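You operate a simulated robot arm through the tools that you are given. There is no shell and no other tool. Be economical: measure what you need, move in short steps, check, and stop when the job is done.

The job below is to be done with a simulated robot arm. You get a single attempt, and the scene is never put back.

JOB
Set the caliper on the 20 mm block.
Fine: the jaw ends open, the block back in its slot. Set down upright: setting block.

Only the result counts: the job must be done as asked and must still hold three seconds after the hand-in. Knocking over, shifting, dropping, spilling or breaking anything else fails it.

ROBOT AND FRAMES
A 7-joint arm with a two-finger parallel gripper, fixed in place. Base frame: the origin is at the foot of the arm, x ahead of it, y to its left, z up; the work surface is at about z = 0. Lengths are in mm, angles in rad, forces in N, time in s.
With the tool pointing down near the work surface it reaches from about 220 to 580 mm from the base axis. Its first joint turns from -1.152 to 1.152 rad. Payload 2.5 kg.
The tool frame sits at the grasp point between the pads (the TCP): z along the fingers, y along the line on which they close. The tips reach 23 mm beyond it. Largest opening 94 mm; finger width 38, thickness 10; the body of the gripper, 54 by 96 mm, starts 39 mm behind the TCP.
Orientation is that of the tool frame in the base frame, as a unit quaternion [x, y, z, w]. With the fingers straight down and closing along the base's y, the tool's x points along the base's -x, its y along +y and its z along -z.

CONTROLS
- The arm moves only by the tool play_rows. Its argument "plan" is a list that holds one entry, the list of rows, each a list of 7 numbers: the turn, a rotation vector about the tool's x, y, z in units of 180 degrees (1.0 is 180 degrees), then the shift along the tool's x, y, z in units of 150 mm (1.0 is 150 mm), then the gripper command, from -1 (shut) to 1 (fully open), values between in proportion. In form: [[[ax, ay, az, x, y, z, gripper], ...]]. A call has 1 to 10 rows; each row is the pose to reach, as a shift and turn from the pose commanded when the call began, along the tool's axes at that moment. A call with a number of a shift or a turn outside -1 to 1 is refused whole. Rows are played at 5 a second. More than 50 mm and 0.15 rad between two rows, or a gripper value outside its range, and nothing of the call is played. Where a pose cannot be reached the arm comes as near as it can. A force on the tool above 40 N (or 10 N above the force at the start of the call, whichever is more), or a blocked arm, ends the call early, and 0.2 s more pass. The fingers move at their own pace (about 108 mm/s each) and stop on an object; they squeeze with about 39 N. The grip force told is the motor's: it shows also when the fingers shut on nothing. Time passes only in rows, and 0.2 s behind the last, so rows that repeat a pose let the fingers close. The reply holds the time, the measured pose of the TCP, the force on the tool along the base axes, the opening and the grip force, in the units named above and with some noise, with the torque about the TCP (base axes, N m) and any sound that the robot's microphone picked up, and new pictures: "pictures" is both (left out), scene, wrist or none.
- Cameras (640 x 400 px; columns grow to the right, rows downward): "scene" is fixed at [72, -424.3, 498.3]; the picture's right is [1.00, -0.03, 0.00], its down [-0.03, -0.93, -0.36] and it looks along [0.01, 0.36, -0.93] (base axes); focal length 214 px, centre (320, 200). "wrist" rides on the gripper at [86, 16, -74] in the tool frame; the picture's right is [-0.18, 0.98, 0.00], its down [-0.58, -0.11, -0.81] and it looks along [-0.79, -0.15, 0.59] (tool axes); focal length 243 px, centre (320, 200). There is no depth. A picture from a camera that has moved, and an enlarged one, comes with that camera's place and axes in the base frame and with its lens.
- zoom(camera, box): a new picture of the part [left, top, right, bottom] of that camera's present view, enlarged. It takes no simulated time.
- sign_off(): hands the job in; it is judged then, once.

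Work in short steps. Places have to be worked out from the pictures, the camera data and where the tool is seen: move nearer, look again, correct. Check each grasp and each placing, and mend what went wrong. You have 120 turns and 200 pictures in all, those below and enlarged ones among them. Open the gripper and draw the arm clear of the work before you hand the job in, unless the task says otherwise; then end with one line.

The tools are called after "Request:" by a JSON object that holds its "name" and its "arguments". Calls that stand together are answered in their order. play_rows: Moves the arm, as the interface text tells. Its arguments: {"type":"object","properties":{"plan":{"type":"array","items":{"type":"array","items":{"type":"array","items":{"type":"number"}}}},"pictures":{"type":"string","enum":["both","scene","wrist","none"]}},"required":["plan"]} The other tools are called the same way: zoom (camera, box) takes an enlarged picture of a part of a camera's view; sign_off () hands the job in.

At the start:

```text
time: 0.0
ee_pos: [411.8, -179.7, 247.6]
tool_rot: [0.0, 1.0, 0.0, 0.0]
contact_force: [0.0, -0.2, 0.0]
torque: [-0.06, 0.02, -0.01]
grip_width: 94.3
grasp_force: 0.0
```

scene: 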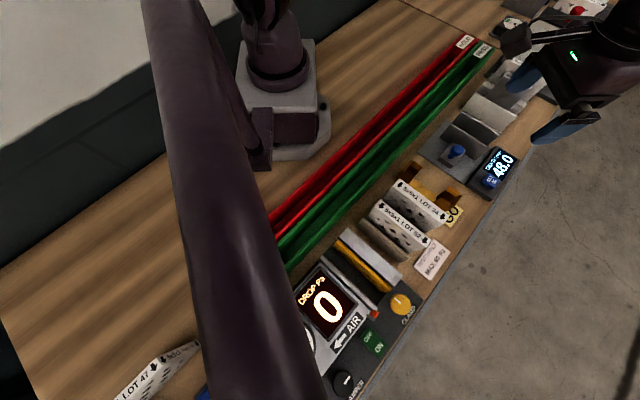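
wrist: 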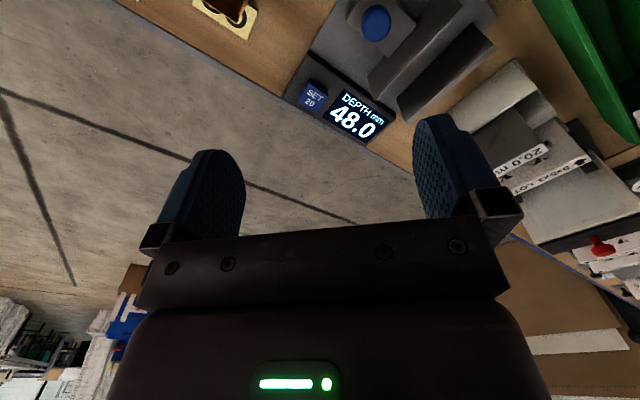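

The pictures show a depth gauge display "48.0" with a "SET 20" button and a 20.0 mm block near it. I zoom in to learn the layout.

Request:
{"name": "zoom", "arguments": {"camera": "scene", "box": [400, 60, 560, 220]}}

Request:
{"name": "zoom", "arguments": {"camera": "wrist", "box": [280, 0, 640, 225]}}

Request:
{"name": "zoom", "arguments": {"camera": "scene", "box": [260, 160, 480, 400]}}

```text
2.50 times, centred on (480, 140) of scene
camera zoom: at [72.0, -424.3, 498.3], right [1.0, -0.03, 0.0], down [-0.03, -0.93, -0.36], along [0.01, 0.36, -0.93], focal length 536 px, centre (-80, 350)
```

zoom: 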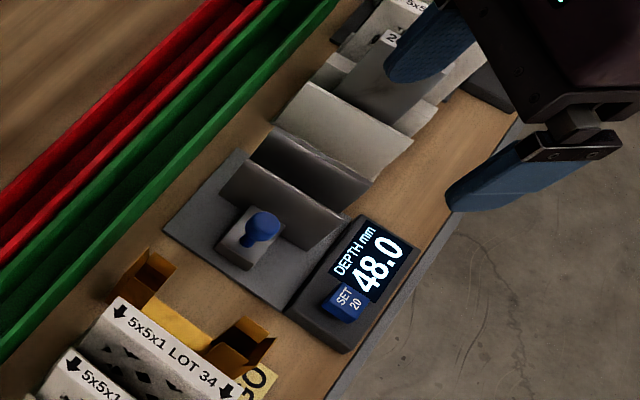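

```text
1.78 times, centred on (460, 112) of wrist
camera zoom: at [325.0, -164.4, 321.9], right [0.18, 0.98, 0.0], down [0.58, -0.11, 0.81], along [0.79, -0.15, -0.59], focal length 431 px, centre (71, 356)
```

zoom: 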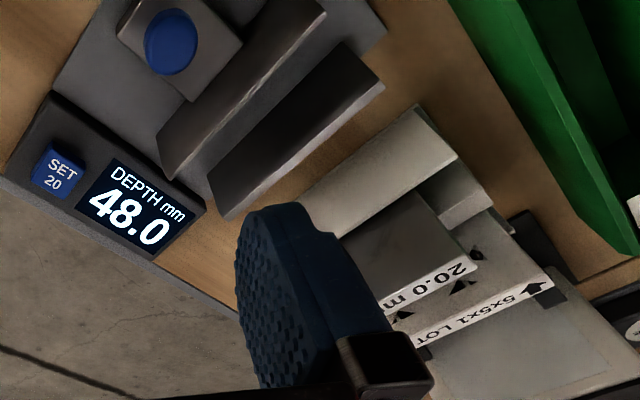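

```text
1.67 times, centred on (370, 280) of scene
camera zoom: at [72.0, -424.3, 498.3], right [1.0, -0.03, 0.0], down [-0.03, -0.93, -0.36], along [0.01, 0.36, -0.93], focal length 358 px, centre (237, 67)
```

zoom: 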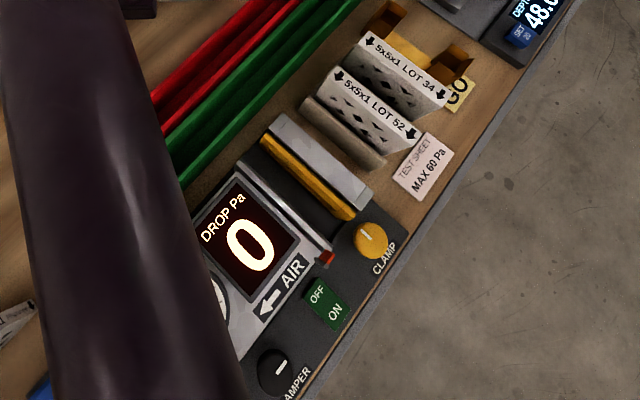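

The knob (movable jaw) sits near [427,-122]. The block is probably behind the gauge, partly hidden by the finger. I pull the arm back at height for a clearer view.

Request:
{"name": "play_rows", "arguments": {"plan": [[[0, 0, 0, 0.25, 0.15, -0.1, 1], [0, 0, 0, 0.5, 0.3, -0.2, 1], [0, 0, 0, 0.7, 0.5, -0.3, 1], [0, 0, 0, 0.7, 0.7, -0.4, 1]]]}}

```text
time: 1.0
ee_pos: [308.4, -72.1, 305.7]
tool_rot: [0.0, 1.0, 0.0, -0.002]
contact_force: [0.3, 1.0, 1.0]
torque: [-0.01, 0.03, -0.05]
grip_width: 93.9
grasp_force: 0.1
camera wrist: at [220.9, -56.4, 380.8], right [0.18, 0.98, 0.0], down [0.58, -0.11, 0.81], along [0.79, -0.15, -0.59], focal length 243 px, centre (320, 200)
```

scene: 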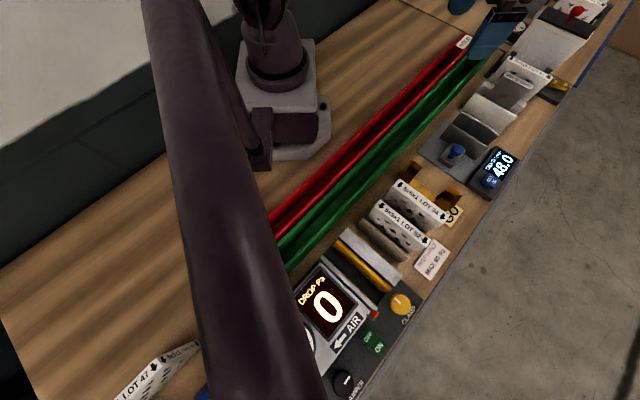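
wrist: 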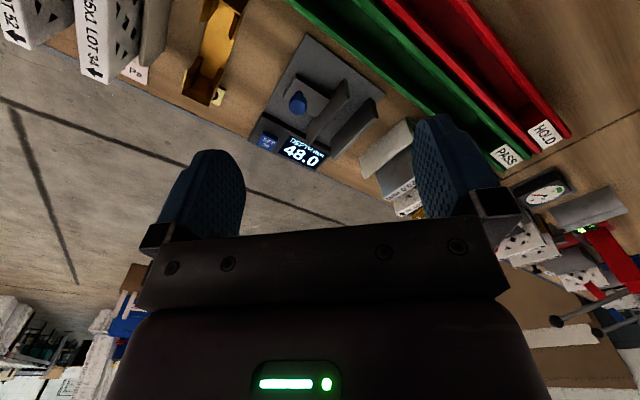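

Request:
{"name": "zoom", "arguments": {"camera": "scene", "box": [400, 0, 640, 220]}}

Request:
{"name": "zoom", "arguments": {"camera": "scene", "box": [460, 40, 580, 140]}}

Request:
{"name": "zoom", "arguments": {"camera": "wrist", "box": [230, 20, 430, 220]}}

```text
1.82 times, centred on (520, 110) of scene
camera zoom: at [71.9, -424.3, 498.3], right [1.0, -0.03, 0.0], down [-0.03, -0.93, -0.36], along [0.01, 0.36, -0.93], focal length 390 px, centre (-44, 364)
```

zoom: 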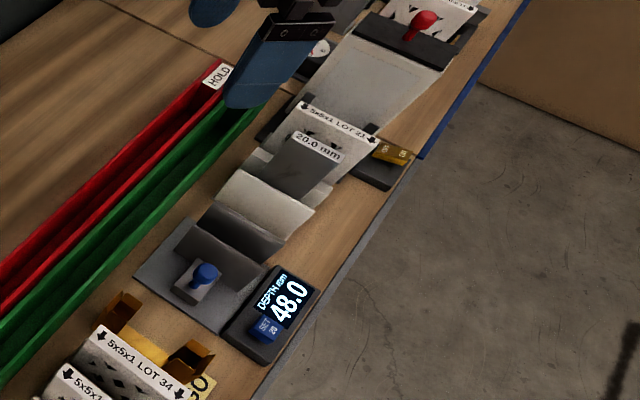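

```text
4.00 times, centred on (520, 90) of scene
camera zoom: at [71.9, -424.3, 498.3], right [1.0, -0.03, 0.0], down [-0.03, -0.93, -0.36], along [0.01, 0.36, -0.93], focal length 858 px, centre (-480, 640)
```

zoom: 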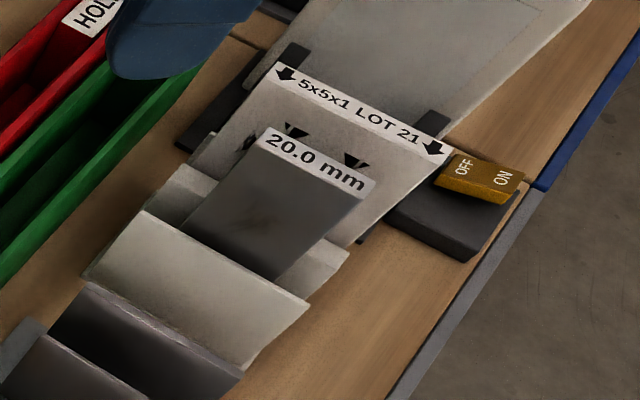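

```text
2.00 times, centred on (330, 120) of wrist
camera zoom: at [220.9, -56.4, 380.8], right [0.18, 0.98, 0.0], down [0.58, -0.11, 0.81], along [0.79, -0.15, -0.59], focal length 485 px, centre (300, 360)
```

zoom: 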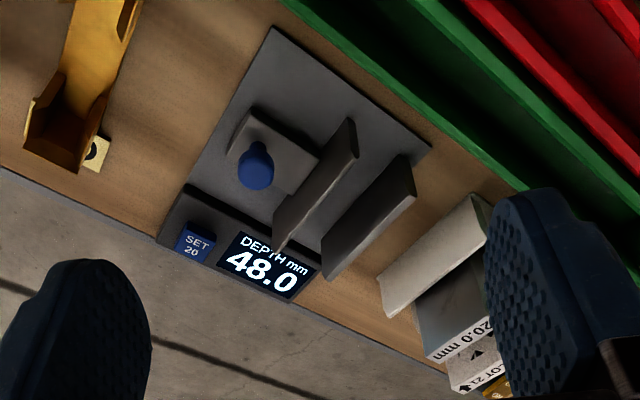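

The rows run at 45° (u=(.707,.707) along the row, n=(.707,-.707) toward the front edge). The block's top is about z=120 at u≈411, n≈389; the jaws open along u. I turn the tool 45° (tool x = −u) and look at the gauge and block more closely.

Request:
{"name": "play_rows", "arguments": {"plan": [[[0, 0, -0.042, -0.16, 0, 0.06, 1], [0, 0, -0.084, -0.32, 0, 0.12, 1], [0, 0, -0.126, -0.48, 0, 0.18, 1], [0, 0, -0.168, -0.64, 0, 0.24, 1], [0, 0, -0.21, -0.8, 0, 0.3, 1], [0, 0, -0.25, -0.95, 0, 0.36, 1], [0, 0, -0.25, -0.95, 0, 0.4, 1]]]}}

```text
time: 2.6
ee_pos: [450.5, -75.6, 248.5]
tool_rot: [-0.384, 0.923, 0.0, -0.001]
contact_force: [0.5, 0.8, 0.1]
torque: [0.0, 0.01, 0.0]
grip_width: 93.9
grasp_force: 0.1
camera wrist: at [377.7, -125.7, 321.9], right [-0.57, 0.82, 0.0], down [0.49, 0.33, 0.81], along [0.66, 0.46, -0.59], focal length 243 px, centre (320, 200)
```

scene: 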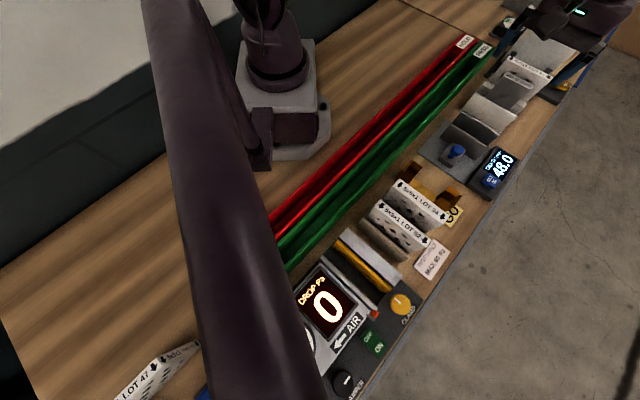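
wrist: 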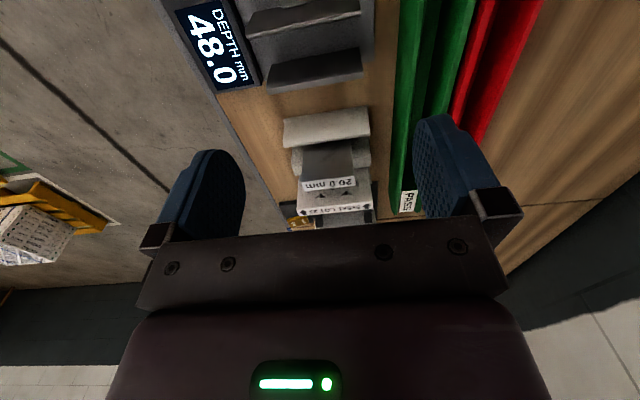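

Request:
{"name": "zoom", "arguments": {"camera": "wrist", "box": [250, 90, 410, 240]}}

Request:
{"name": "zoom", "arguments": {"camera": "wrist", "box": [160, 0, 400, 150]}}

Request:
{"name": "zoom", "arguments": {"camera": "scene", "box": [410, 80, 570, 210]}}

```text
2.67 times, centred on (330, 165) of wrist
camera zoom: at [377.7, -125.7, 321.9], right [-0.57, 0.82, 0.0], down [0.49, 0.33, 0.81], along [0.66, 0.46, -0.59], focal length 647 px, centre (293, 293)
```

zoom: 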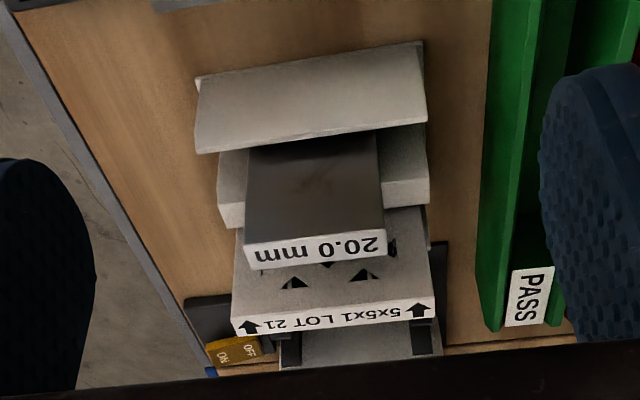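

```text
2.67 times, centred on (280, 75) of wrist
camera zoom: at [377.7, -125.7, 321.9], right [-0.57, 0.82, 0.0], down [0.49, 0.33, 0.81], along [0.66, 0.46, -0.59], focal length 647 px, centre (427, 533)
```

zoom: 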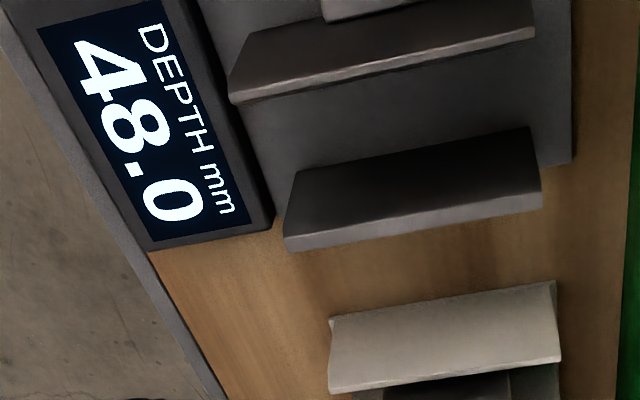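

```text
3.08 times, centred on (490, 145) of scene
camera zoom: at [72.0, -424.3, 498.3], right [1.0, -0.03, 0.0], down [-0.03, -0.93, -0.36], along [0.01, 0.36, -0.93], focal length 660 px, centre (-203, 369)
```

zoom: 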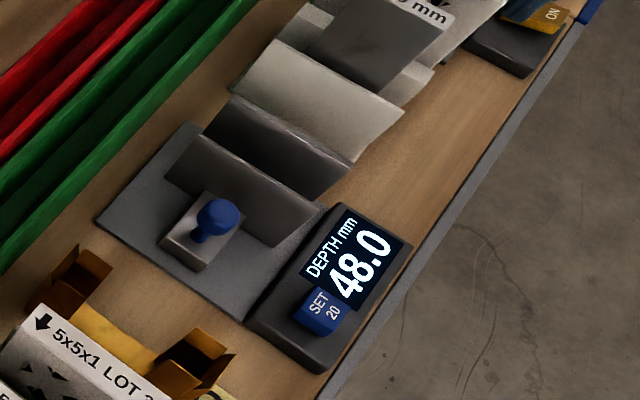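

Block: top z≈119, thickness along u (407–427), width along n (355–422), held between holder walls up to z≈63. Caliper gap: movable face u≈258, fixed face u≈308, tops z≈68. I move above the block and check the alignment.

Request:
{"name": "play_rows", "arguments": {"plan": [[[0, 0, 0, -0.3, -0.04, 0.1, 1], [0, 0, 0, -0.6, -0.08, 0.2, 1], [0, 0, 0, -0.9, -0.117, 0.3, 1], [0, 0, 0, -0.99, -0.117, 0.4, 1], [0, 0, 0, -0.99, -0.117, 0.4, 1]]]}}

```text
time: 3.8
ee_pos: [567.7, 18.7, 188.4]
tool_rot: [-0.383, 0.924, 0.0, 0.0]
contact_force: [-0.2, -0.6, 0.4]
torque: [-0.01, 0.03, -0.01]
grip_width: 93.8
grasp_force: 0.1
camera wrist: at [495.1, -30.9, 262.7], right [-0.56, 0.83, 0.0], down [0.49, 0.33, 0.81], along [0.67, 0.46, -0.59], focal length 243 px, centre (320, 200)
```

scene: 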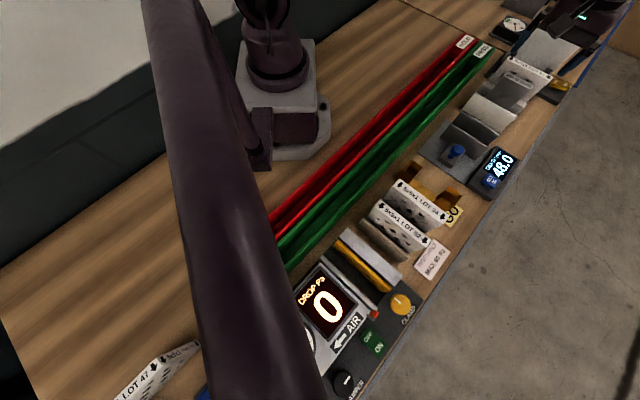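
wrist: 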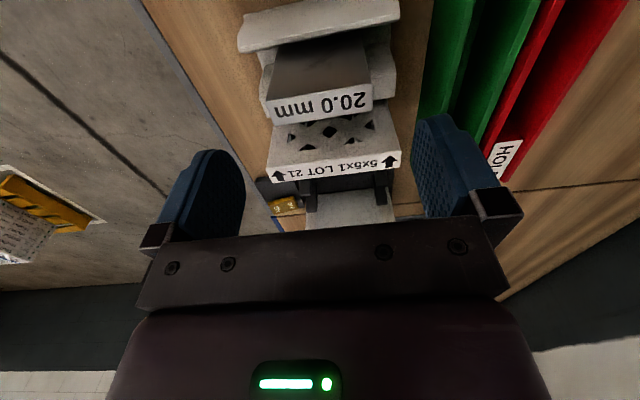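

Request:
{"name": "zoom", "arguments": {"camera": "wrist", "box": [240, 60, 400, 160]}}

```text
4.00 times, centred on (320, 110) of wrist
camera zoom: at [495.1, -30.9, 262.7], right [-0.56, 0.83, 0.0], down [0.49, 0.33, 0.81], along [0.67, 0.46, -0.59], focal length 970 px, centre (320, 560)
```

zoom: 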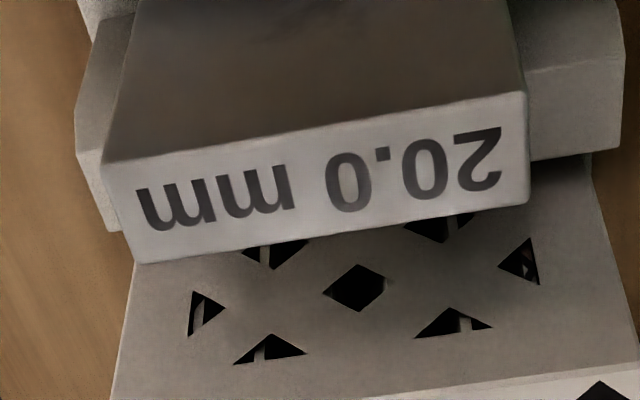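

The block is aligned with the tool: centre u≈418, n≈389. I descend to z≈102 with the fingers straddling its width.

Request:
{"name": "play_rows", "arguments": {"plan": [[[0, 0, 0, -0.027, -0.007, 0.15, 1], [0, 0, 0, -0.027, -0.007, 0.3, 1], [0, 0, 0, -0.027, -0.007, 0.45, 1], [0, 0, 0, -0.027, -0.007, 0.57, 1], [0, 0, 0, -0.027, -0.007, 0.57, 1]]]}}

```text
time: 5.0
ee_pos: [570.5, 20.1, 100.8]
tool_rot: [-0.382, 0.924, 0.0, 0.0]
contact_force: [-0.5, 0.4, 0.3]
torque: [0.01, 0.02, 0.0]
grip_width: 93.9
grasp_force: 0.0
camera wrist: at [497.5, -30.4, 175.3], right [-0.56, 0.83, 0.0], down [0.49, 0.33, 0.81], along [0.67, 0.46, -0.59], focal length 243 px, centre (320, 200)
```

scene: 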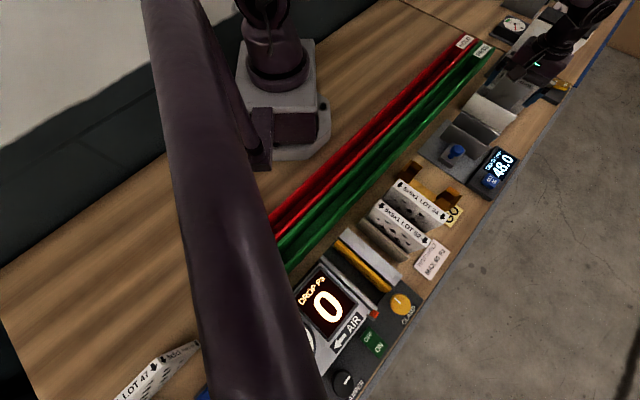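
wrist: 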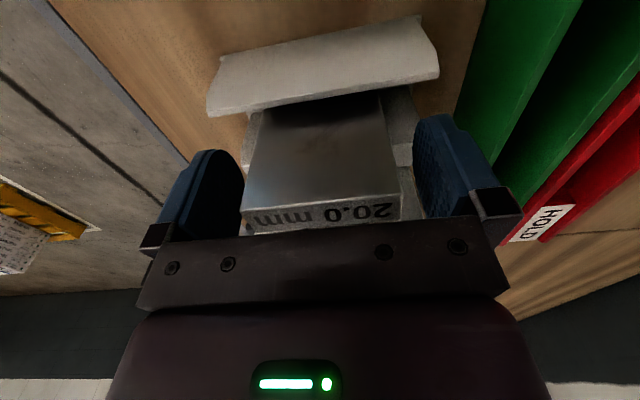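

The fingers straddle the block. Close.

Request:
{"name": "play_rows", "arguments": {"plan": [[[0, 0, 0, 0, 0, 0, -1], [0, 0, 0, 0, 0, 0, -1], [0, 0, 0, 0, 0, 0, -1]]], "pictures": "wrist"}}

```text
time: 5.8
ee_pos: [570.6, 19.6, 101.8]
tool_rot: [-0.383, 0.924, 0.0, 0.0]
contact_force: [0.8, -0.7, -0.2]
torque: [-0.12, -0.17, 0.01]
grip_width: 69.9
grasp_force: 38.8
camera wrist: at [497.4, -30.4, 175.3], right [-0.56, 0.83, 0.0], down [0.49, 0.33, 0.81], along [0.67, 0.46, -0.59], focal length 243 px, centre (320, 200)
```

wrist: 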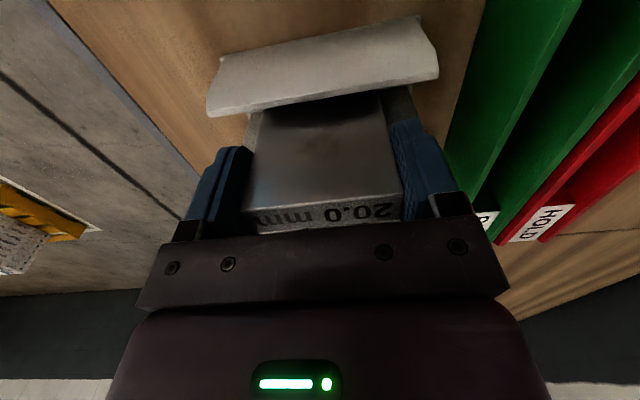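

Gripped (70 mm wide block). Lift straight up.

Request:
{"name": "play_rows", "arguments": {"plan": [[[0, 0, 0, 0, 0, -0.1, -1], [0, 0, 0, 0, 0, -0.25, -1], [0, 0, 0, 0, 0, -0.4, -1], [0, 0, 0, 0, 0, -0.55, -1], [0, 0, 0, 0, 0, -0.7, -1], [0, 0, 0, 0, 0, -0.7, -1]]]}}

```text
time: 7.2
ee_pos: [571.2, 19.7, 209.1]
tool_rot: [-0.382, 0.924, 0.0, -0.001]
contact_force: [0.9, 0.4, -4.4]
torque: [-0.02, 0.0, 0.03]
grip_width: 69.8
grasp_force: 39.2
camera wrist: at [498.3, -30.0, 282.1], right [-0.56, 0.83, 0.0], down [0.49, 0.33, 0.81], along [0.66, 0.46, -0.59], focal length 243 px, centre (320, 200)
```

scene: 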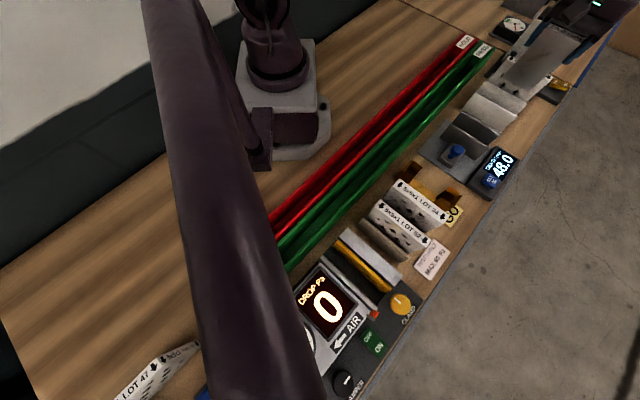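
wrist: 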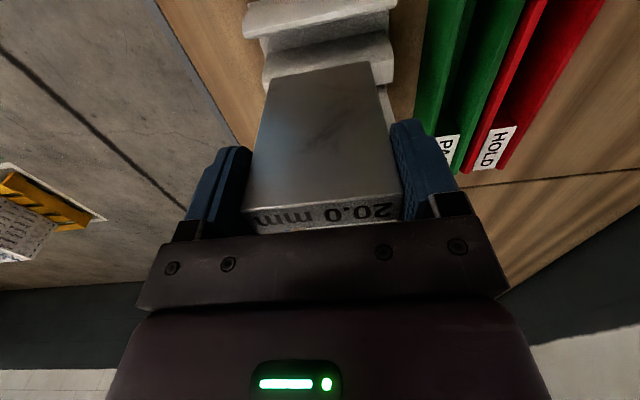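

Lifted; block bottom now ~z 124. I carry it over the caliper gap (u≈284) at this height.

Request:
{"name": "play_rows", "arguments": {"plan": [[[0, 0, 0, 0.1, 0, 0, -1], [0, 0, 0, 0.3, 0, 0, -1], [0, 0, 0, 0.5, 0, 0, -1], [0, 0, 0, 0.7, 0, 0, -1], [0, 0, 0, 0.83, 0, 0, -1], [0, 0, 0, 0.887, 0, 0, -1], [0, 0, 0, 0.887, 0, 0, -1]]]}}

```text
time: 8.8
ee_pos: [476.9, -74.9, 208.6]
tool_rot: [-0.382, 0.924, -0.001, 0.0]
contact_force: [-0.5, 0.6, -4.4]
torque: [-0.06, 0.04, 0.02]
grip_width: 70.0
grasp_force: 39.0
camera wrist: at [403.4, -125.4, 281.7], right [-0.56, 0.83, 0.0], down [0.49, 0.33, 0.81], along [0.67, 0.46, -0.59], focal length 243 px, centre (320, 200)
```

scene: 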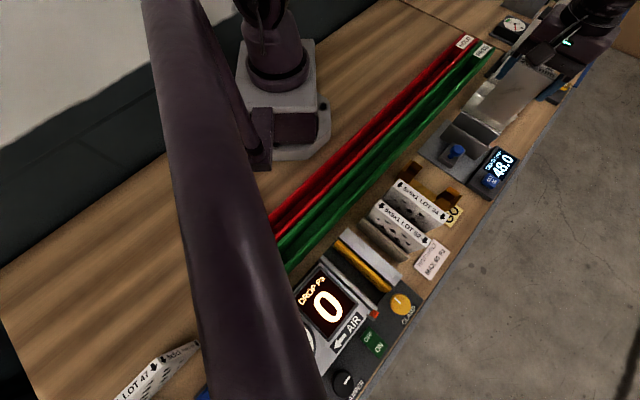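
wrist: 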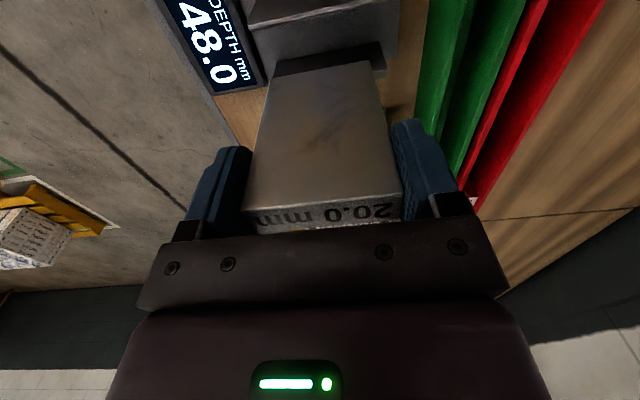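

Request:
{"name": "zoom", "arguments": {"camera": "wrist", "box": [230, 0, 410, 112]}}

Request:
{"name": "zoom", "arguments": {"camera": "scene", "box": [410, 80, 570, 210]}}

```text
3.56 times, centred on (320, 56) of wrist
camera zoom: at [403.4, -125.4, 281.7], right [-0.56, 0.83, 0.0], down [0.49, 0.33, 0.81], along [0.67, 0.46, -0.59], focal length 863 px, centre (320, 712)
```

zoom: 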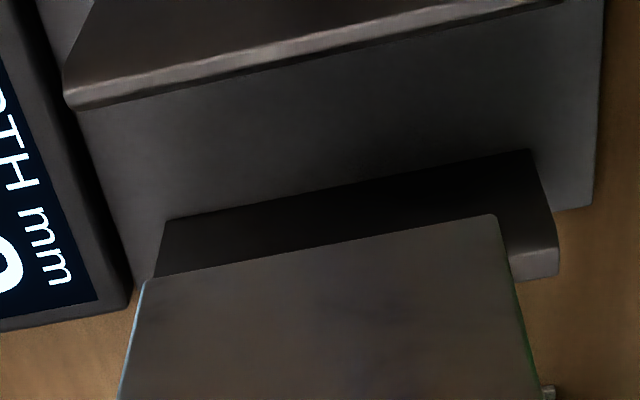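

```text
3.08 times, centred on (490, 145) of scene
camera zoom: at [72.0, -424.3, 498.3], right [1.0, -0.03, 0.0], down [-0.03, -0.93, -0.36], along [0.01, 0.36, -0.93], focal length 660 px, centre (-203, 369)
```

zoom: 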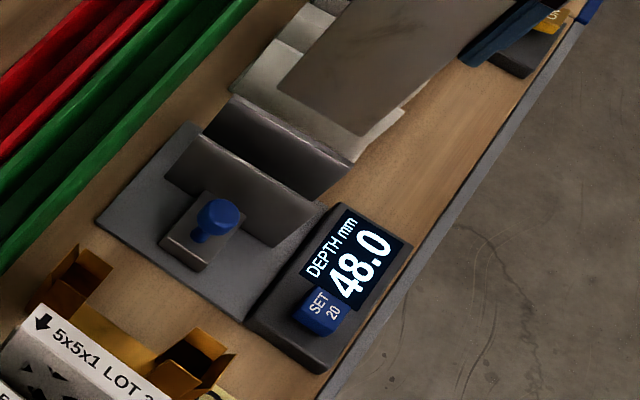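

The block is centred over the gap (258.7–307.2). I lower it most of the way, then creep with small steps to feel the plate.

Request:
{"name": "play_rows", "arguments": {"plan": [[[0, 0, 0, 0, 0, 0.1, -1], [0, 0, 0, 0, 0, 0.22, -1], [0, 0, 0, 0, 0, 0.34, -1], [0, 0, 0, 0, 0, 0.46, -1], [0, 0, 0, 0, 0, 0.54, -1], [0, 0, 0, 0, 0, 0.58, -1], [0, 0, 0, 0, 0, 0.58, -1]]]}}

```text
time: 10.4
ee_pos: [475.3, -74.5, 119.7]
tool_rot: [-0.382, 0.924, 0.0, 0.0]
contact_force: [-0.3, -0.5, -3.6]
torque: [0.01, 0.0, -0.03]
grip_width: 70.0
grasp_force: 38.9
camera wrist: at [402.3, -123.4, 193.8], right [-0.56, 0.83, 0.0], down [0.49, 0.33, 0.81], along [0.67, 0.46, -0.59], focal length 243 px, centre (320, 200)
```

scene: 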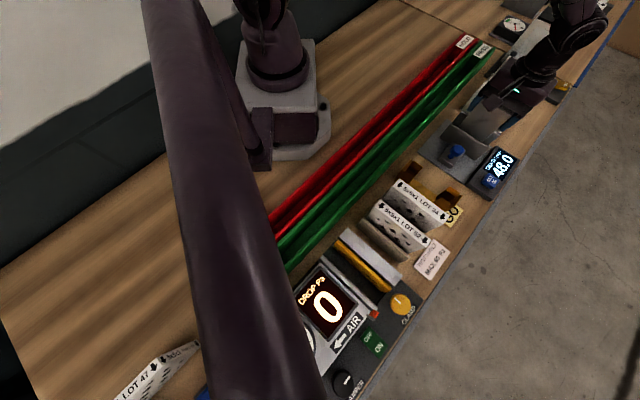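
wrist: 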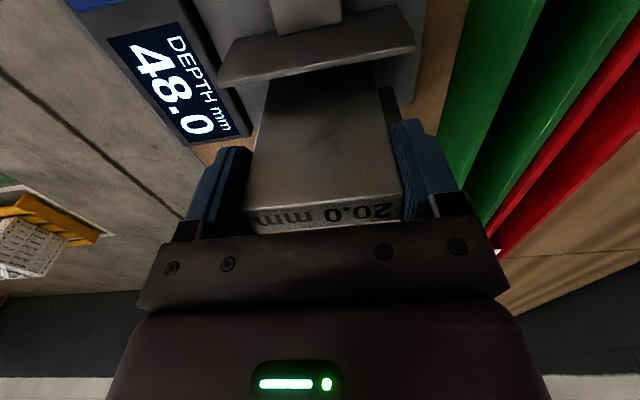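

Request:
{"name": "play_rows", "arguments": {"plan": [[[0, 0, 0, 0, 0, 0.013, -1], [0, 0, 0, 0, 0, 0.026, -1], [0, 0, 0, 0, 0, 0.039, -1], [0, 0, 0, 0, 0, 0.052, -1], [0, 0, 0, 0, 0, 0.065, -1], [0, 0, 0, 0, 0, 0.078, -1], [0, 0, 0, 0, 0, 0.091, -1], [0, 0, 0, 0, 0, 0.104, -1], [0, 0, 0, 0, 0, 0.117, -1]]], "pictures": "wrist"}}

```text
time: 12.4
ee_pos: [475.8, -77.0, 104.3]
tool_rot: [-0.382, 0.924, 0.0, 0.0]
contact_force: [-0.9, -0.6, -4.5]
torque: [0.0, 0.02, 0.0]
grip_width: 70.1
grasp_force: 39.2
camera wrist: at [402.6, -125.1, 177.2], right [-0.56, 0.83, 0.0], down [0.49, 0.33, 0.81], along [0.67, 0.46, -0.59], focal length 243 px, centre (320, 200)
```

wrist: 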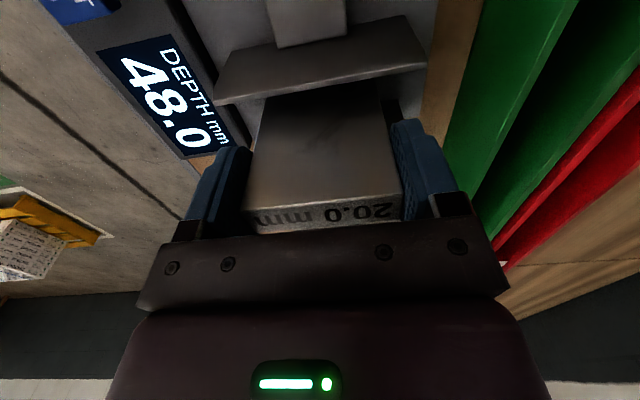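

No contact yet; keep creeping.

Request:
{"name": "play_rows", "arguments": {"plan": [[[0, 0, 0, 0, 0, 0.013, -1], [0, 0, 0, 0, 0, 0.026, -1], [0, 0, 0, 0, 0, 0.039, -1], [0, 0, 0, 0, 0, 0.052, -1], [0, 0, 0, 0, 0, 0.065, -1], [0, 0, 0, 0, 0, 0.078, -1]]], "pictures": "wrist"}}

```text
time: 13.8
ee_pos: [477.8, -74.2, 94.5]
tool_rot: [-0.382, 0.924, -0.002, 0.003]
contact_force: [-0.2, 0.6, 28.7]
torque: [0.79, 0.58, 0.0]
grip_width: 69.7
grasp_force: 39.0
camera wrist: at [403.8, -124.6, 167.5], right [-0.56, 0.83, 0.0], down [0.48, 0.33, 0.81], along [0.67, 0.45, -0.59], focal length 243 px, centre (320, 200)
```

wrist: 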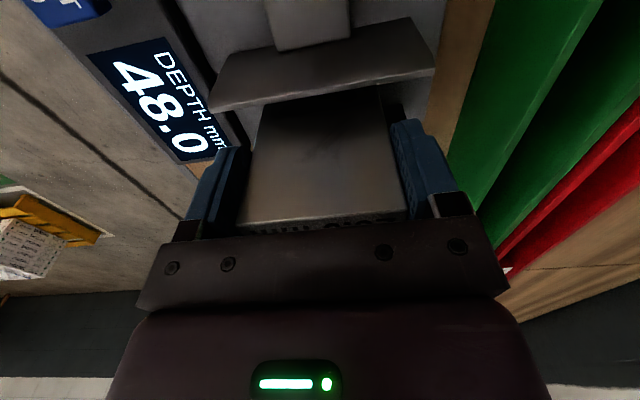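

Contact felt (28 N); I ease back up a few mm to unload and inspect the block's attitude.

Request:
{"name": "play_rows", "arguments": {"plan": [[[0, 0, 0, 0, 0, -0.02, -1], [0, 0, 0, 0, 0, -0.025, -1]]], "pictures": "wrist"}}

Request:
{"name": "zoom", "arguments": {"camera": "wrist", "box": [200, 0, 440, 240]}}

Request:
{"name": "zoom", "arguments": {"camera": "scene", "box": [420, 60, 560, 200]}}

```text
time: 14.4
ee_pos: [475.3, -74.1, 94.2]
tool_rot: [-0.383, 0.924, 0.001, -0.002]
contact_force: [2.4, -0.5, -1.9]
torque: [-0.11, -0.14, -0.02]
grip_width: 70.1
grasp_force: 39.0
camera wrist: at [402.8, -124.4, 168.4], right [-0.56, 0.83, 0.0], down [0.49, 0.33, 0.8], along [0.66, 0.46, -0.59], focal length 243 px, centre (320, 200)
```

wrist: 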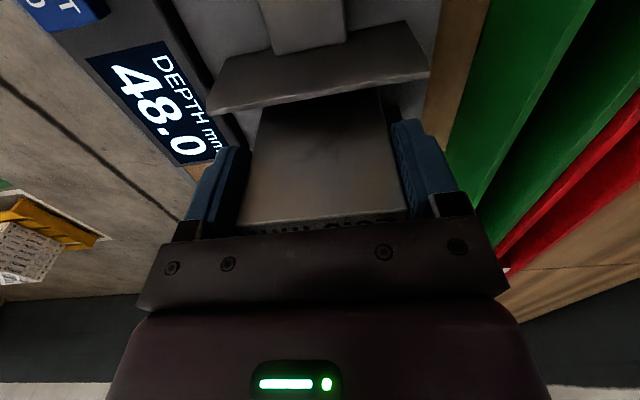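

```text
1.67 times, centred on (320, 120) of wrist
camera zoom: at [402.8, -124.4, 168.4], right [-0.56, 0.83, 0.0], down [0.49, 0.33, 0.8], along [0.66, 0.46, -0.59], focal length 404 px, centre (320, 333)
```

zoom: 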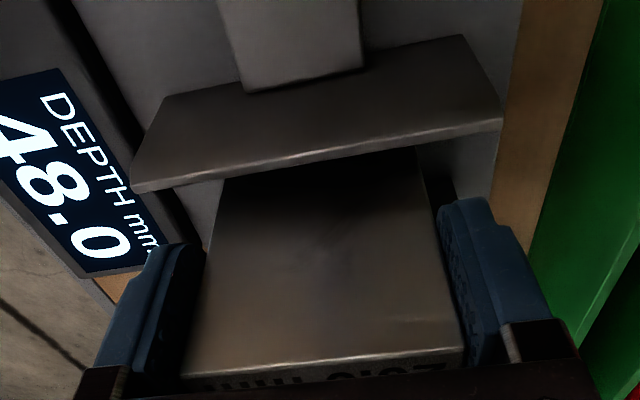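

```text
2.86 times, centred on (490, 130) of scene
camera zoom: at [72.0, -424.3, 498.3], right [1.0, -0.03, 0.0], down [-0.03, -0.93, -0.36], along [0.01, 0.36, -0.93], focal length 613 px, centre (-166, 400)
```

zoom: 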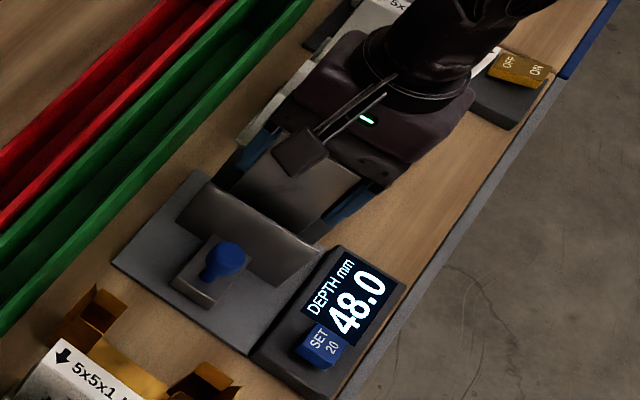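

The block slid up slightly in the pads and rests on the plate. Release gently.

Request:
{"name": "play_rows", "arguments": {"plan": [[[0, 0, 0, 0, 0, 0, 0.52], [0, 0, 0, 0, 0, 0, 0.6], [0, 0, 0, 0, 0, 0, 0.8], [0, 0, 0, 0, 0, 0, 1], [0, 0, 0, 0, 0, 0, 1]]], "pictures": "wrist"}}

Request:
{"name": "zoom", "arguments": {"camera": "wrist", "box": [200, 0, 440, 240]}}

```text
time: 15.6
ee_pos: [477.3, -75.9, 96.7]
tool_rot: [-0.382, 0.924, 0.0, 0.0]
contact_force: [0.7, 0.1, 0.7]
torque: [0.0, 0.0, 0.0]
grip_width: 93.9
grasp_force: 0.0
camera wrist: at [404.0, -124.3, 170.0], right [-0.56, 0.83, 0.0], down [0.49, 0.33, 0.81], along [0.67, 0.46, -0.59], focal length 243 px, centre (320, 200)
```

wrist: 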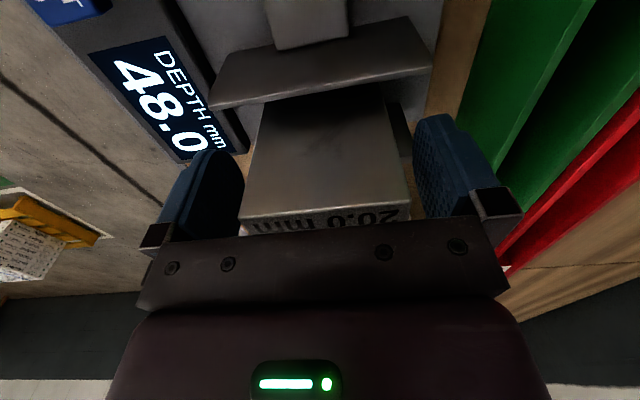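

```text
1.67 times, centred on (320, 120) of wrist
camera zoom: at [404.0, -124.3, 170.0], right [-0.56, 0.83, 0.0], down [0.49, 0.33, 0.81], along [0.67, 0.46, -0.59], focal length 404 px, centre (320, 333)
```

zoom: 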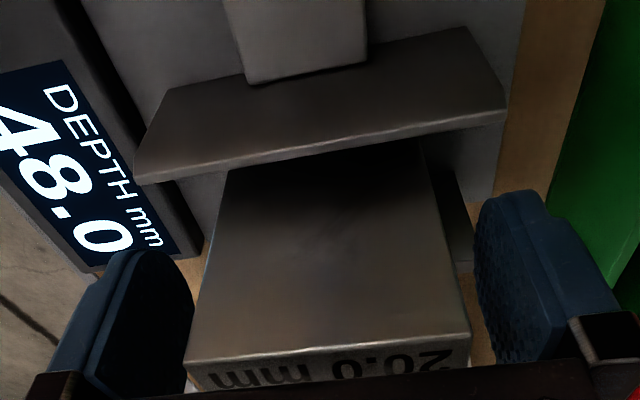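

The block stands free and upright in the gap. I rise straight up and move back toward the knob for a view.

Request:
{"name": "play_rows", "arguments": {"plan": [[[0, 0, 0, 0, 0, -0.15, 1], [0, 0, 0, 0, 0, -0.35, 1], [0, 0, 0, 0, 0, -0.6, 1], [0, 0, 0, 0, 0, -0.75, 1], [0, 0, 0, 0.25, 0, -0.75, 1], [0, 0, 0, 0.5, 0, -0.75, 1], [0, 0, 0, 0.75, 0, -0.75, 1], [0, 0, 0, 0.9, 0, -0.75, 1], [0, 0, 0, 0.9, 0, -0.75, 1]]]}}

Request:
{"name": "zoom", "arguments": {"camera": "scene", "box": [400, 60, 560, 220]}}

Request:
{"name": "zoom", "arguments": {"camera": "wrist", "box": [180, 0, 440, 200]}}

```text
time: 17.6
ee_pos: [379.6, -171.0, 206.6]
tool_rot: [-0.383, 0.924, 0.0, 0.001]
contact_force: [-0.2, -0.4, 0.3]
torque: [0.02, 0.01, -0.01]
grip_width: 93.8
grasp_force: 0.1
camera wrist: at [306.6, -219.8, 281.0], right [-0.56, 0.83, 0.0], down [0.49, 0.33, 0.81], along [0.67, 0.46, -0.59], focal length 243 px, centre (320, 200)
```

scene: 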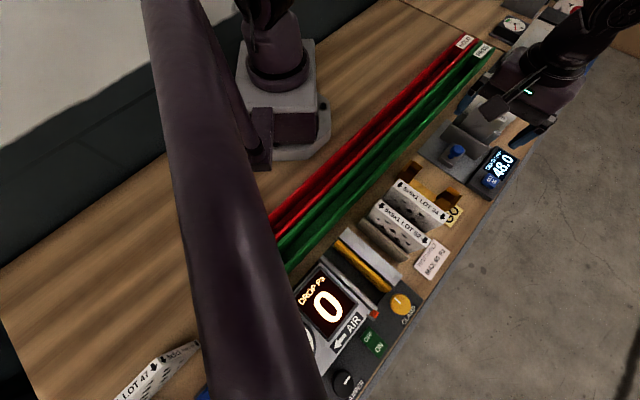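
wrist: 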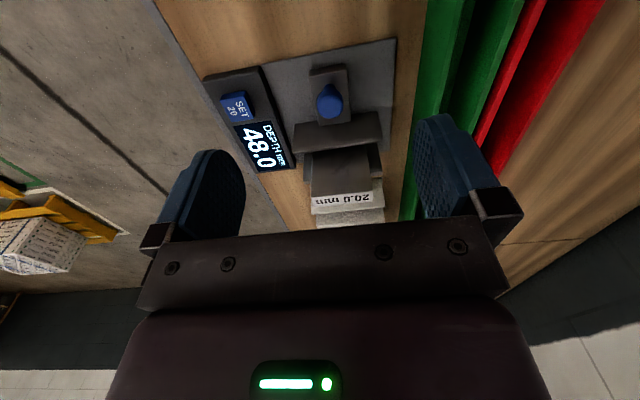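

```text
2.50 times, centred on (480, 140) of scene
camera zoom: at [71.9, -424.3, 498.3], right [1.0, -0.03, 0.0], down [-0.03, -0.93, -0.36], along [0.01, 0.36, -0.93], focal length 536 px, centre (-80, 350)
```

zoom: 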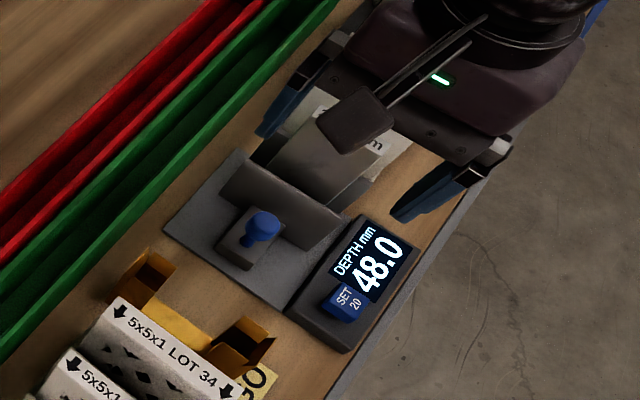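

```text
2.00 times, centred on (310, 100) of wrist
camera zoom: at [306.6, -219.8, 281.0], right [-0.56, 0.83, 0.0], down [0.49, 0.33, 0.81], along [0.67, 0.46, -0.59], focal length 485 px, centre (340, 400)
```

zoom: 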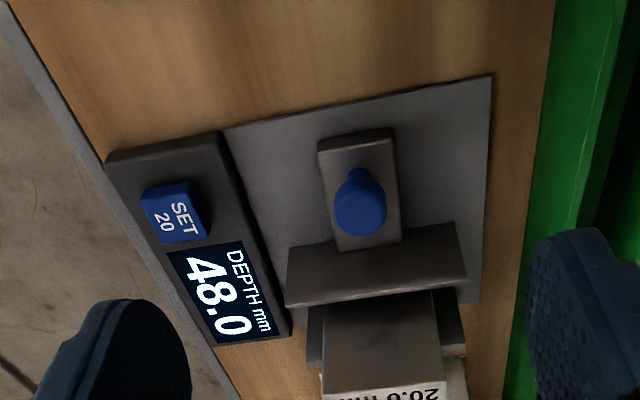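

The knob head is near u≈199, n≈387.5, z≈56, about 27 mm across. I descend over it partly, gripper at ~60 mm opening.

Request:
{"name": "play_rows", "arguments": {"plan": [[[0, 0, 0, -0.15, 0.01, 0.1, 0.27], [0, 0, 0, -0.3, 0.01, 0.25, 0.27], [0, 0, 0, -0.3, 0.01, 0.45, 0.27], [0, 0, 0, -0.3, 0.01, 0.6, 0.27], [0, 0, 0, -0.3, 0.01, 0.7, 0.27], [0, 0, 0, -0.3, 0.01, 0.7, 0.27]]]}}

Request:
{"name": "zoom", "arguments": {"camera": "scene", "box": [400, 60, 560, 220]}}

Request:
{"name": "zoom", "arguments": {"camera": "wrist", "box": [180, 0, 480, 240]}}

```text
time: 19.0
ee_pos: [410.7, -138.8, 100.3]
tool_rot: [-0.383, 0.924, 0.0, 0.0]
contact_force: [0.0, -0.1, 0.3]
torque: [0.0, -0.01, -0.02]
grip_width: 59.7
grasp_force: 0.0
camera wrist: at [338.1, -189.0, 175.5], right [-0.56, 0.83, 0.0], down [0.49, 0.33, 0.81], along [0.67, 0.46, -0.59], focal length 243 px, centre (320, 200)
```

scene: 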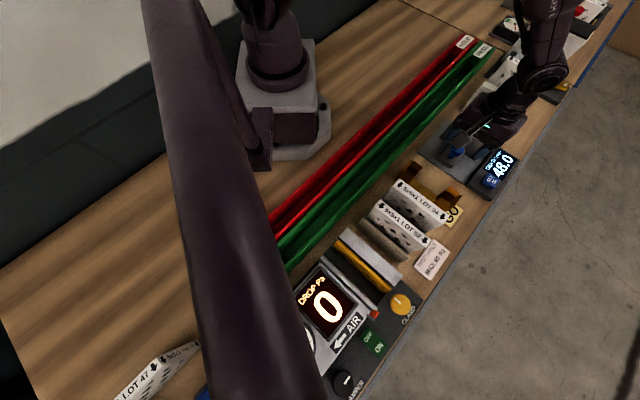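
wrist: 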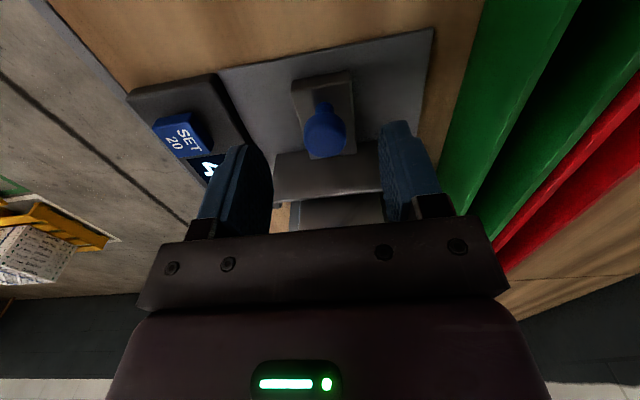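

```text
2.50 times, centred on (480, 140) of scene
camera zoom: at [72.0, -424.3, 498.3], right [1.0, -0.03, 0.0], down [-0.03, -0.93, -0.36], along [0.01, 0.36, -0.93], focal length 536 px, centre (-80, 350)
```

zoom: 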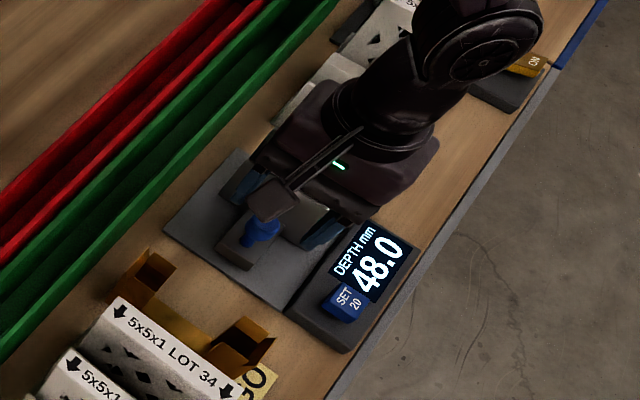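

```text
1.67 times, centred on (330, 120) of wrist
camera zoom: at [338.1, -189.0, 175.5], right [-0.56, 0.83, 0.0], down [0.49, 0.33, 0.81], along [0.67, 0.46, -0.59], focal length 404 px, centre (303, 333)
```

zoom: 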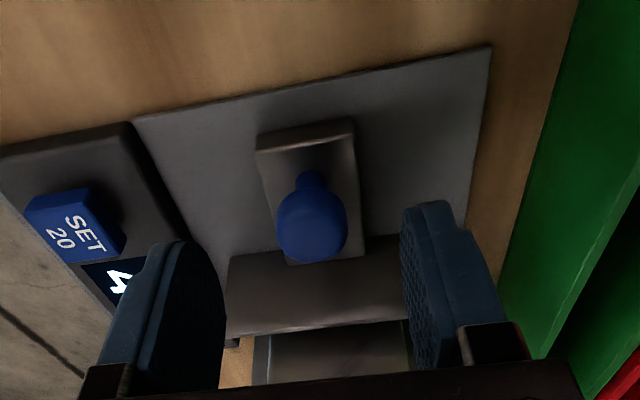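

Knob confirmed at (u197, n387, z57). Descend the rest and close on it.

Request:
{"name": "play_rows", "arguments": {"plan": [[[0, 0, 0, 0, 0.007, 0.1, 0.27], [0, 0, 0, 0, 0.007, 0.2, 0.27], [0, 0, 0, 0, 0.007, 0.29, 0.27], [0, 0, 0, 0, 0.007, 0.29, 0.0], [0, 0, 0, 0, 0.007, 0.29, -0.3], [0, 0, 0, 0, 0.007, 0.29, -0.6], [0, 0, 0, 0, 0.007, 0.29, -0.8]]]}}

```text
time: 20.6
ee_pos: [410.9, -140.7, 58.4]
tool_rot: [-0.382, 0.924, -0.001, 0.002]
contact_force: [14.1, -8.7, -13.0]
torque: [-0.19, -0.11, -0.25]
grip_width: 27.1
grasp_force: 44.7
camera wrist: at [337.1, -188.7, 131.9], right [-0.56, 0.83, 0.0], down [0.49, 0.34, 0.81], along [0.67, 0.45, -0.59], focal length 243 px, centre (320, 200)
```

scene: 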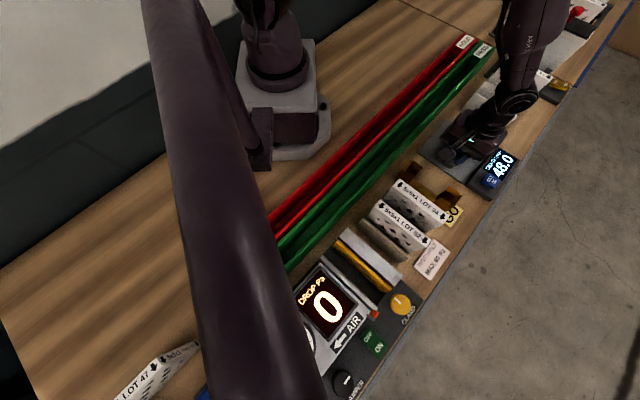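
wrist: 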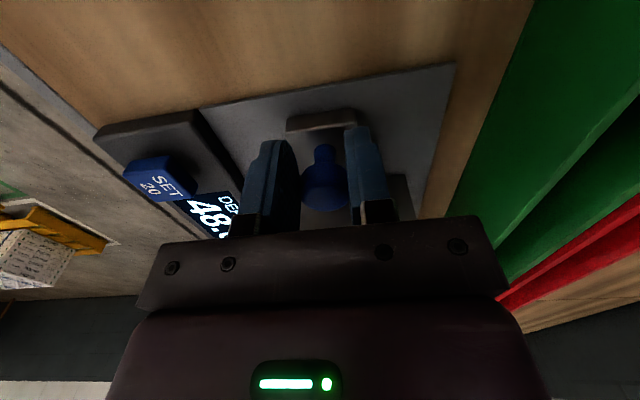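

Knob gripped (27 mm). I push the jaw +u in small steps.

Request:
{"name": "play_rows", "arguments": {"plan": [[[0, 0, 0, -0.02, -0.007, 0, -0.8], [0, 0, 0, -0.045, -0.01, 0, -0.8], [0, 0, 0, -0.07, -0.01, 0, -0.8], [0, 0, 0, -0.095, -0.01, 0, -0.8], [0, 0, 0, -0.12, -0.01, 0, -0.8], [0, 0, 0, -0.12, -0.01, 0, -0.8]]]}}

Request:
{"name": "zoom", "arguments": {"camera": "scene", "box": [420, 80, 540, 200]}}

```text
time: 22.0
ee_pos: [423.3, -127.1, 57.4]
tool_rot: [-0.382, 0.924, 0.001, -0.002]
contact_force: [5.9, -8.3, -31.5]
torque: [-0.65, 0.51, -0.15]
grip_width: 27.2
grasp_force: 45.1
camera wrist: at [351.1, -176.0, 132.6], right [-0.57, 0.82, 0.0], down [0.49, 0.33, 0.8], along [0.66, 0.46, -0.59], focal length 243 px, centre (320, 200)
```

scene: 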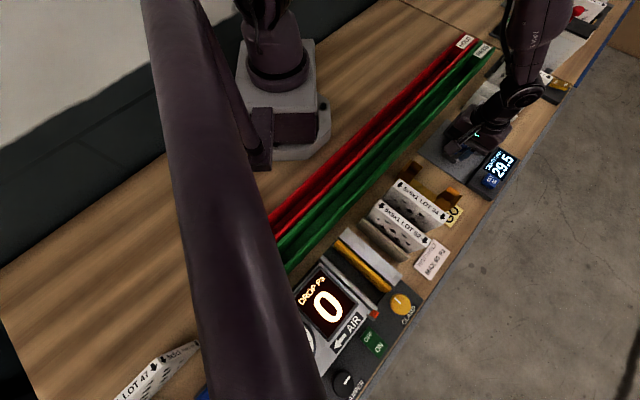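
wrist: 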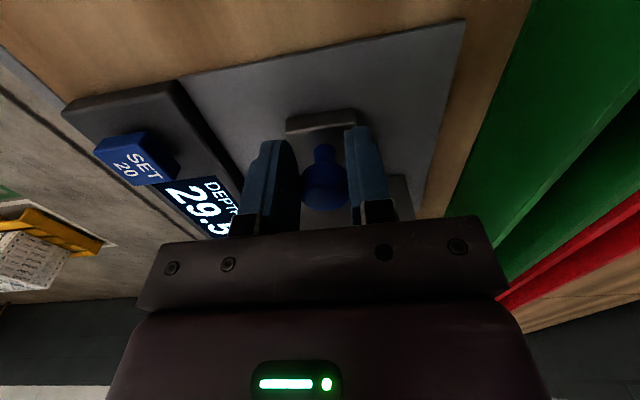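

```text
3.33 times, centred on (480, 140) of scene
camera zoom: at [72.1, -424.3, 498.2], right [1.0, -0.03, 0.0], down [-0.03, -0.93, -0.36], along [0.01, 0.36, -0.93], focal length 715 px, centre (-213, 400)
```

zoom: 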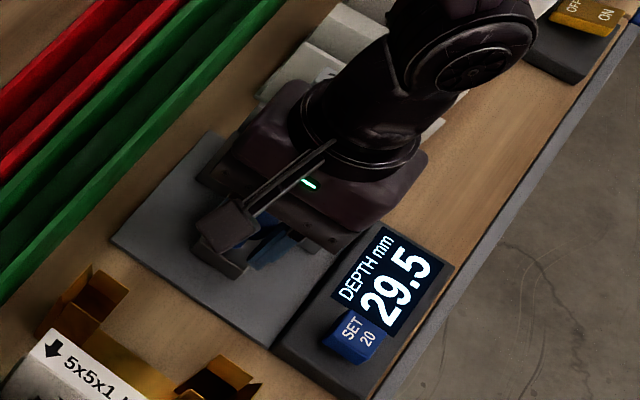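

Reads 29.5. I continue, slightly lowering to relieve the vertical load.

Request:
{"name": "play_rows", "arguments": {"plan": [[[0, 0, 0, -0.01, -0.003, 0.012, -0.8], [0, 0, 0, -0.025, -0.005, 0.015, -0.8], [0, 0, 0, -0.04, -0.005, 0.015, -0.8], [0, 0, 0, -0.05, -0.005, 0.015, -0.8], [0, 0, 0, -0.06, -0.005, 0.015, -0.8], [0, 0, 0, -0.065, -0.005, 0.015, -0.8]]]}}

Request:
{"name": "zoom", "arguments": {"camera": "scene", "box": [420, 80, 540, 200]}}

```text
time: 23.3
ee_pos: [429.8, -121.4, 58.4]
tool_rot: [-0.383, 0.924, 0.001, -0.004]
contact_force: [-2.8, 0.4, 3.7]
torque: [0.17, -0.1, 0.01]
grip_width: 27.0
grasp_force: 45.2
stopped in row 6: the force on the tool passed its limit at 43 N (the readings are from after the stop); the commanded pose is now the measured one
camera wrist: at [357.0, -170.2, 132.7], right [-0.56, 0.83, 0.0], down [0.49, 0.33, 0.8], along [0.66, 0.45, -0.6], focal length 243 px, centre (320, 200)
```

scene: 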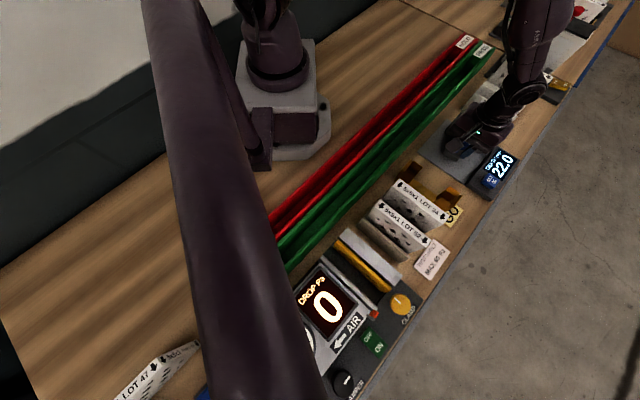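
wrist: 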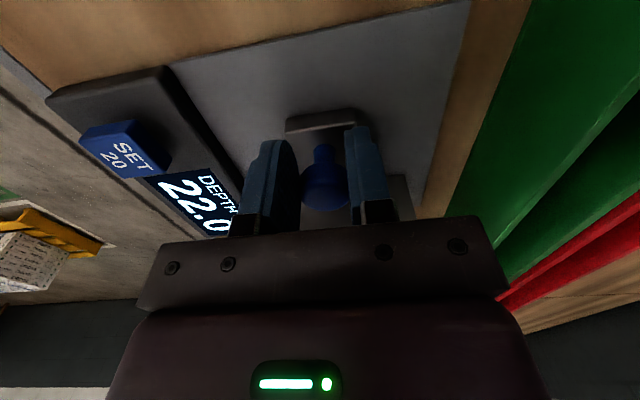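

```text
3.33 times, centred on (480, 140) of scene
camera zoom: at [72.0, -424.3, 498.3], right [1.0, -0.03, 0.0], down [-0.03, -0.93, -0.36], along [0.01, 0.36, -0.93], focal length 715 px, centre (-213, 400)
```

zoom: 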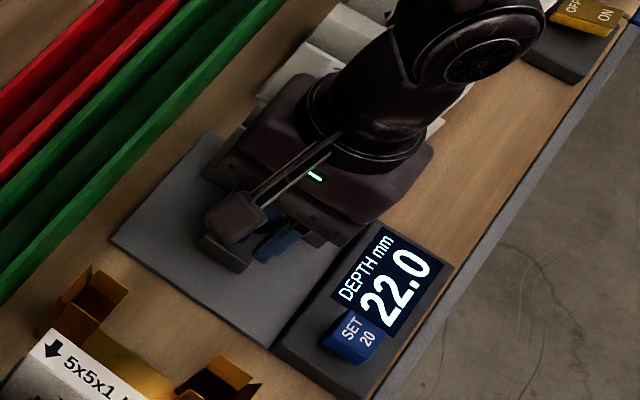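

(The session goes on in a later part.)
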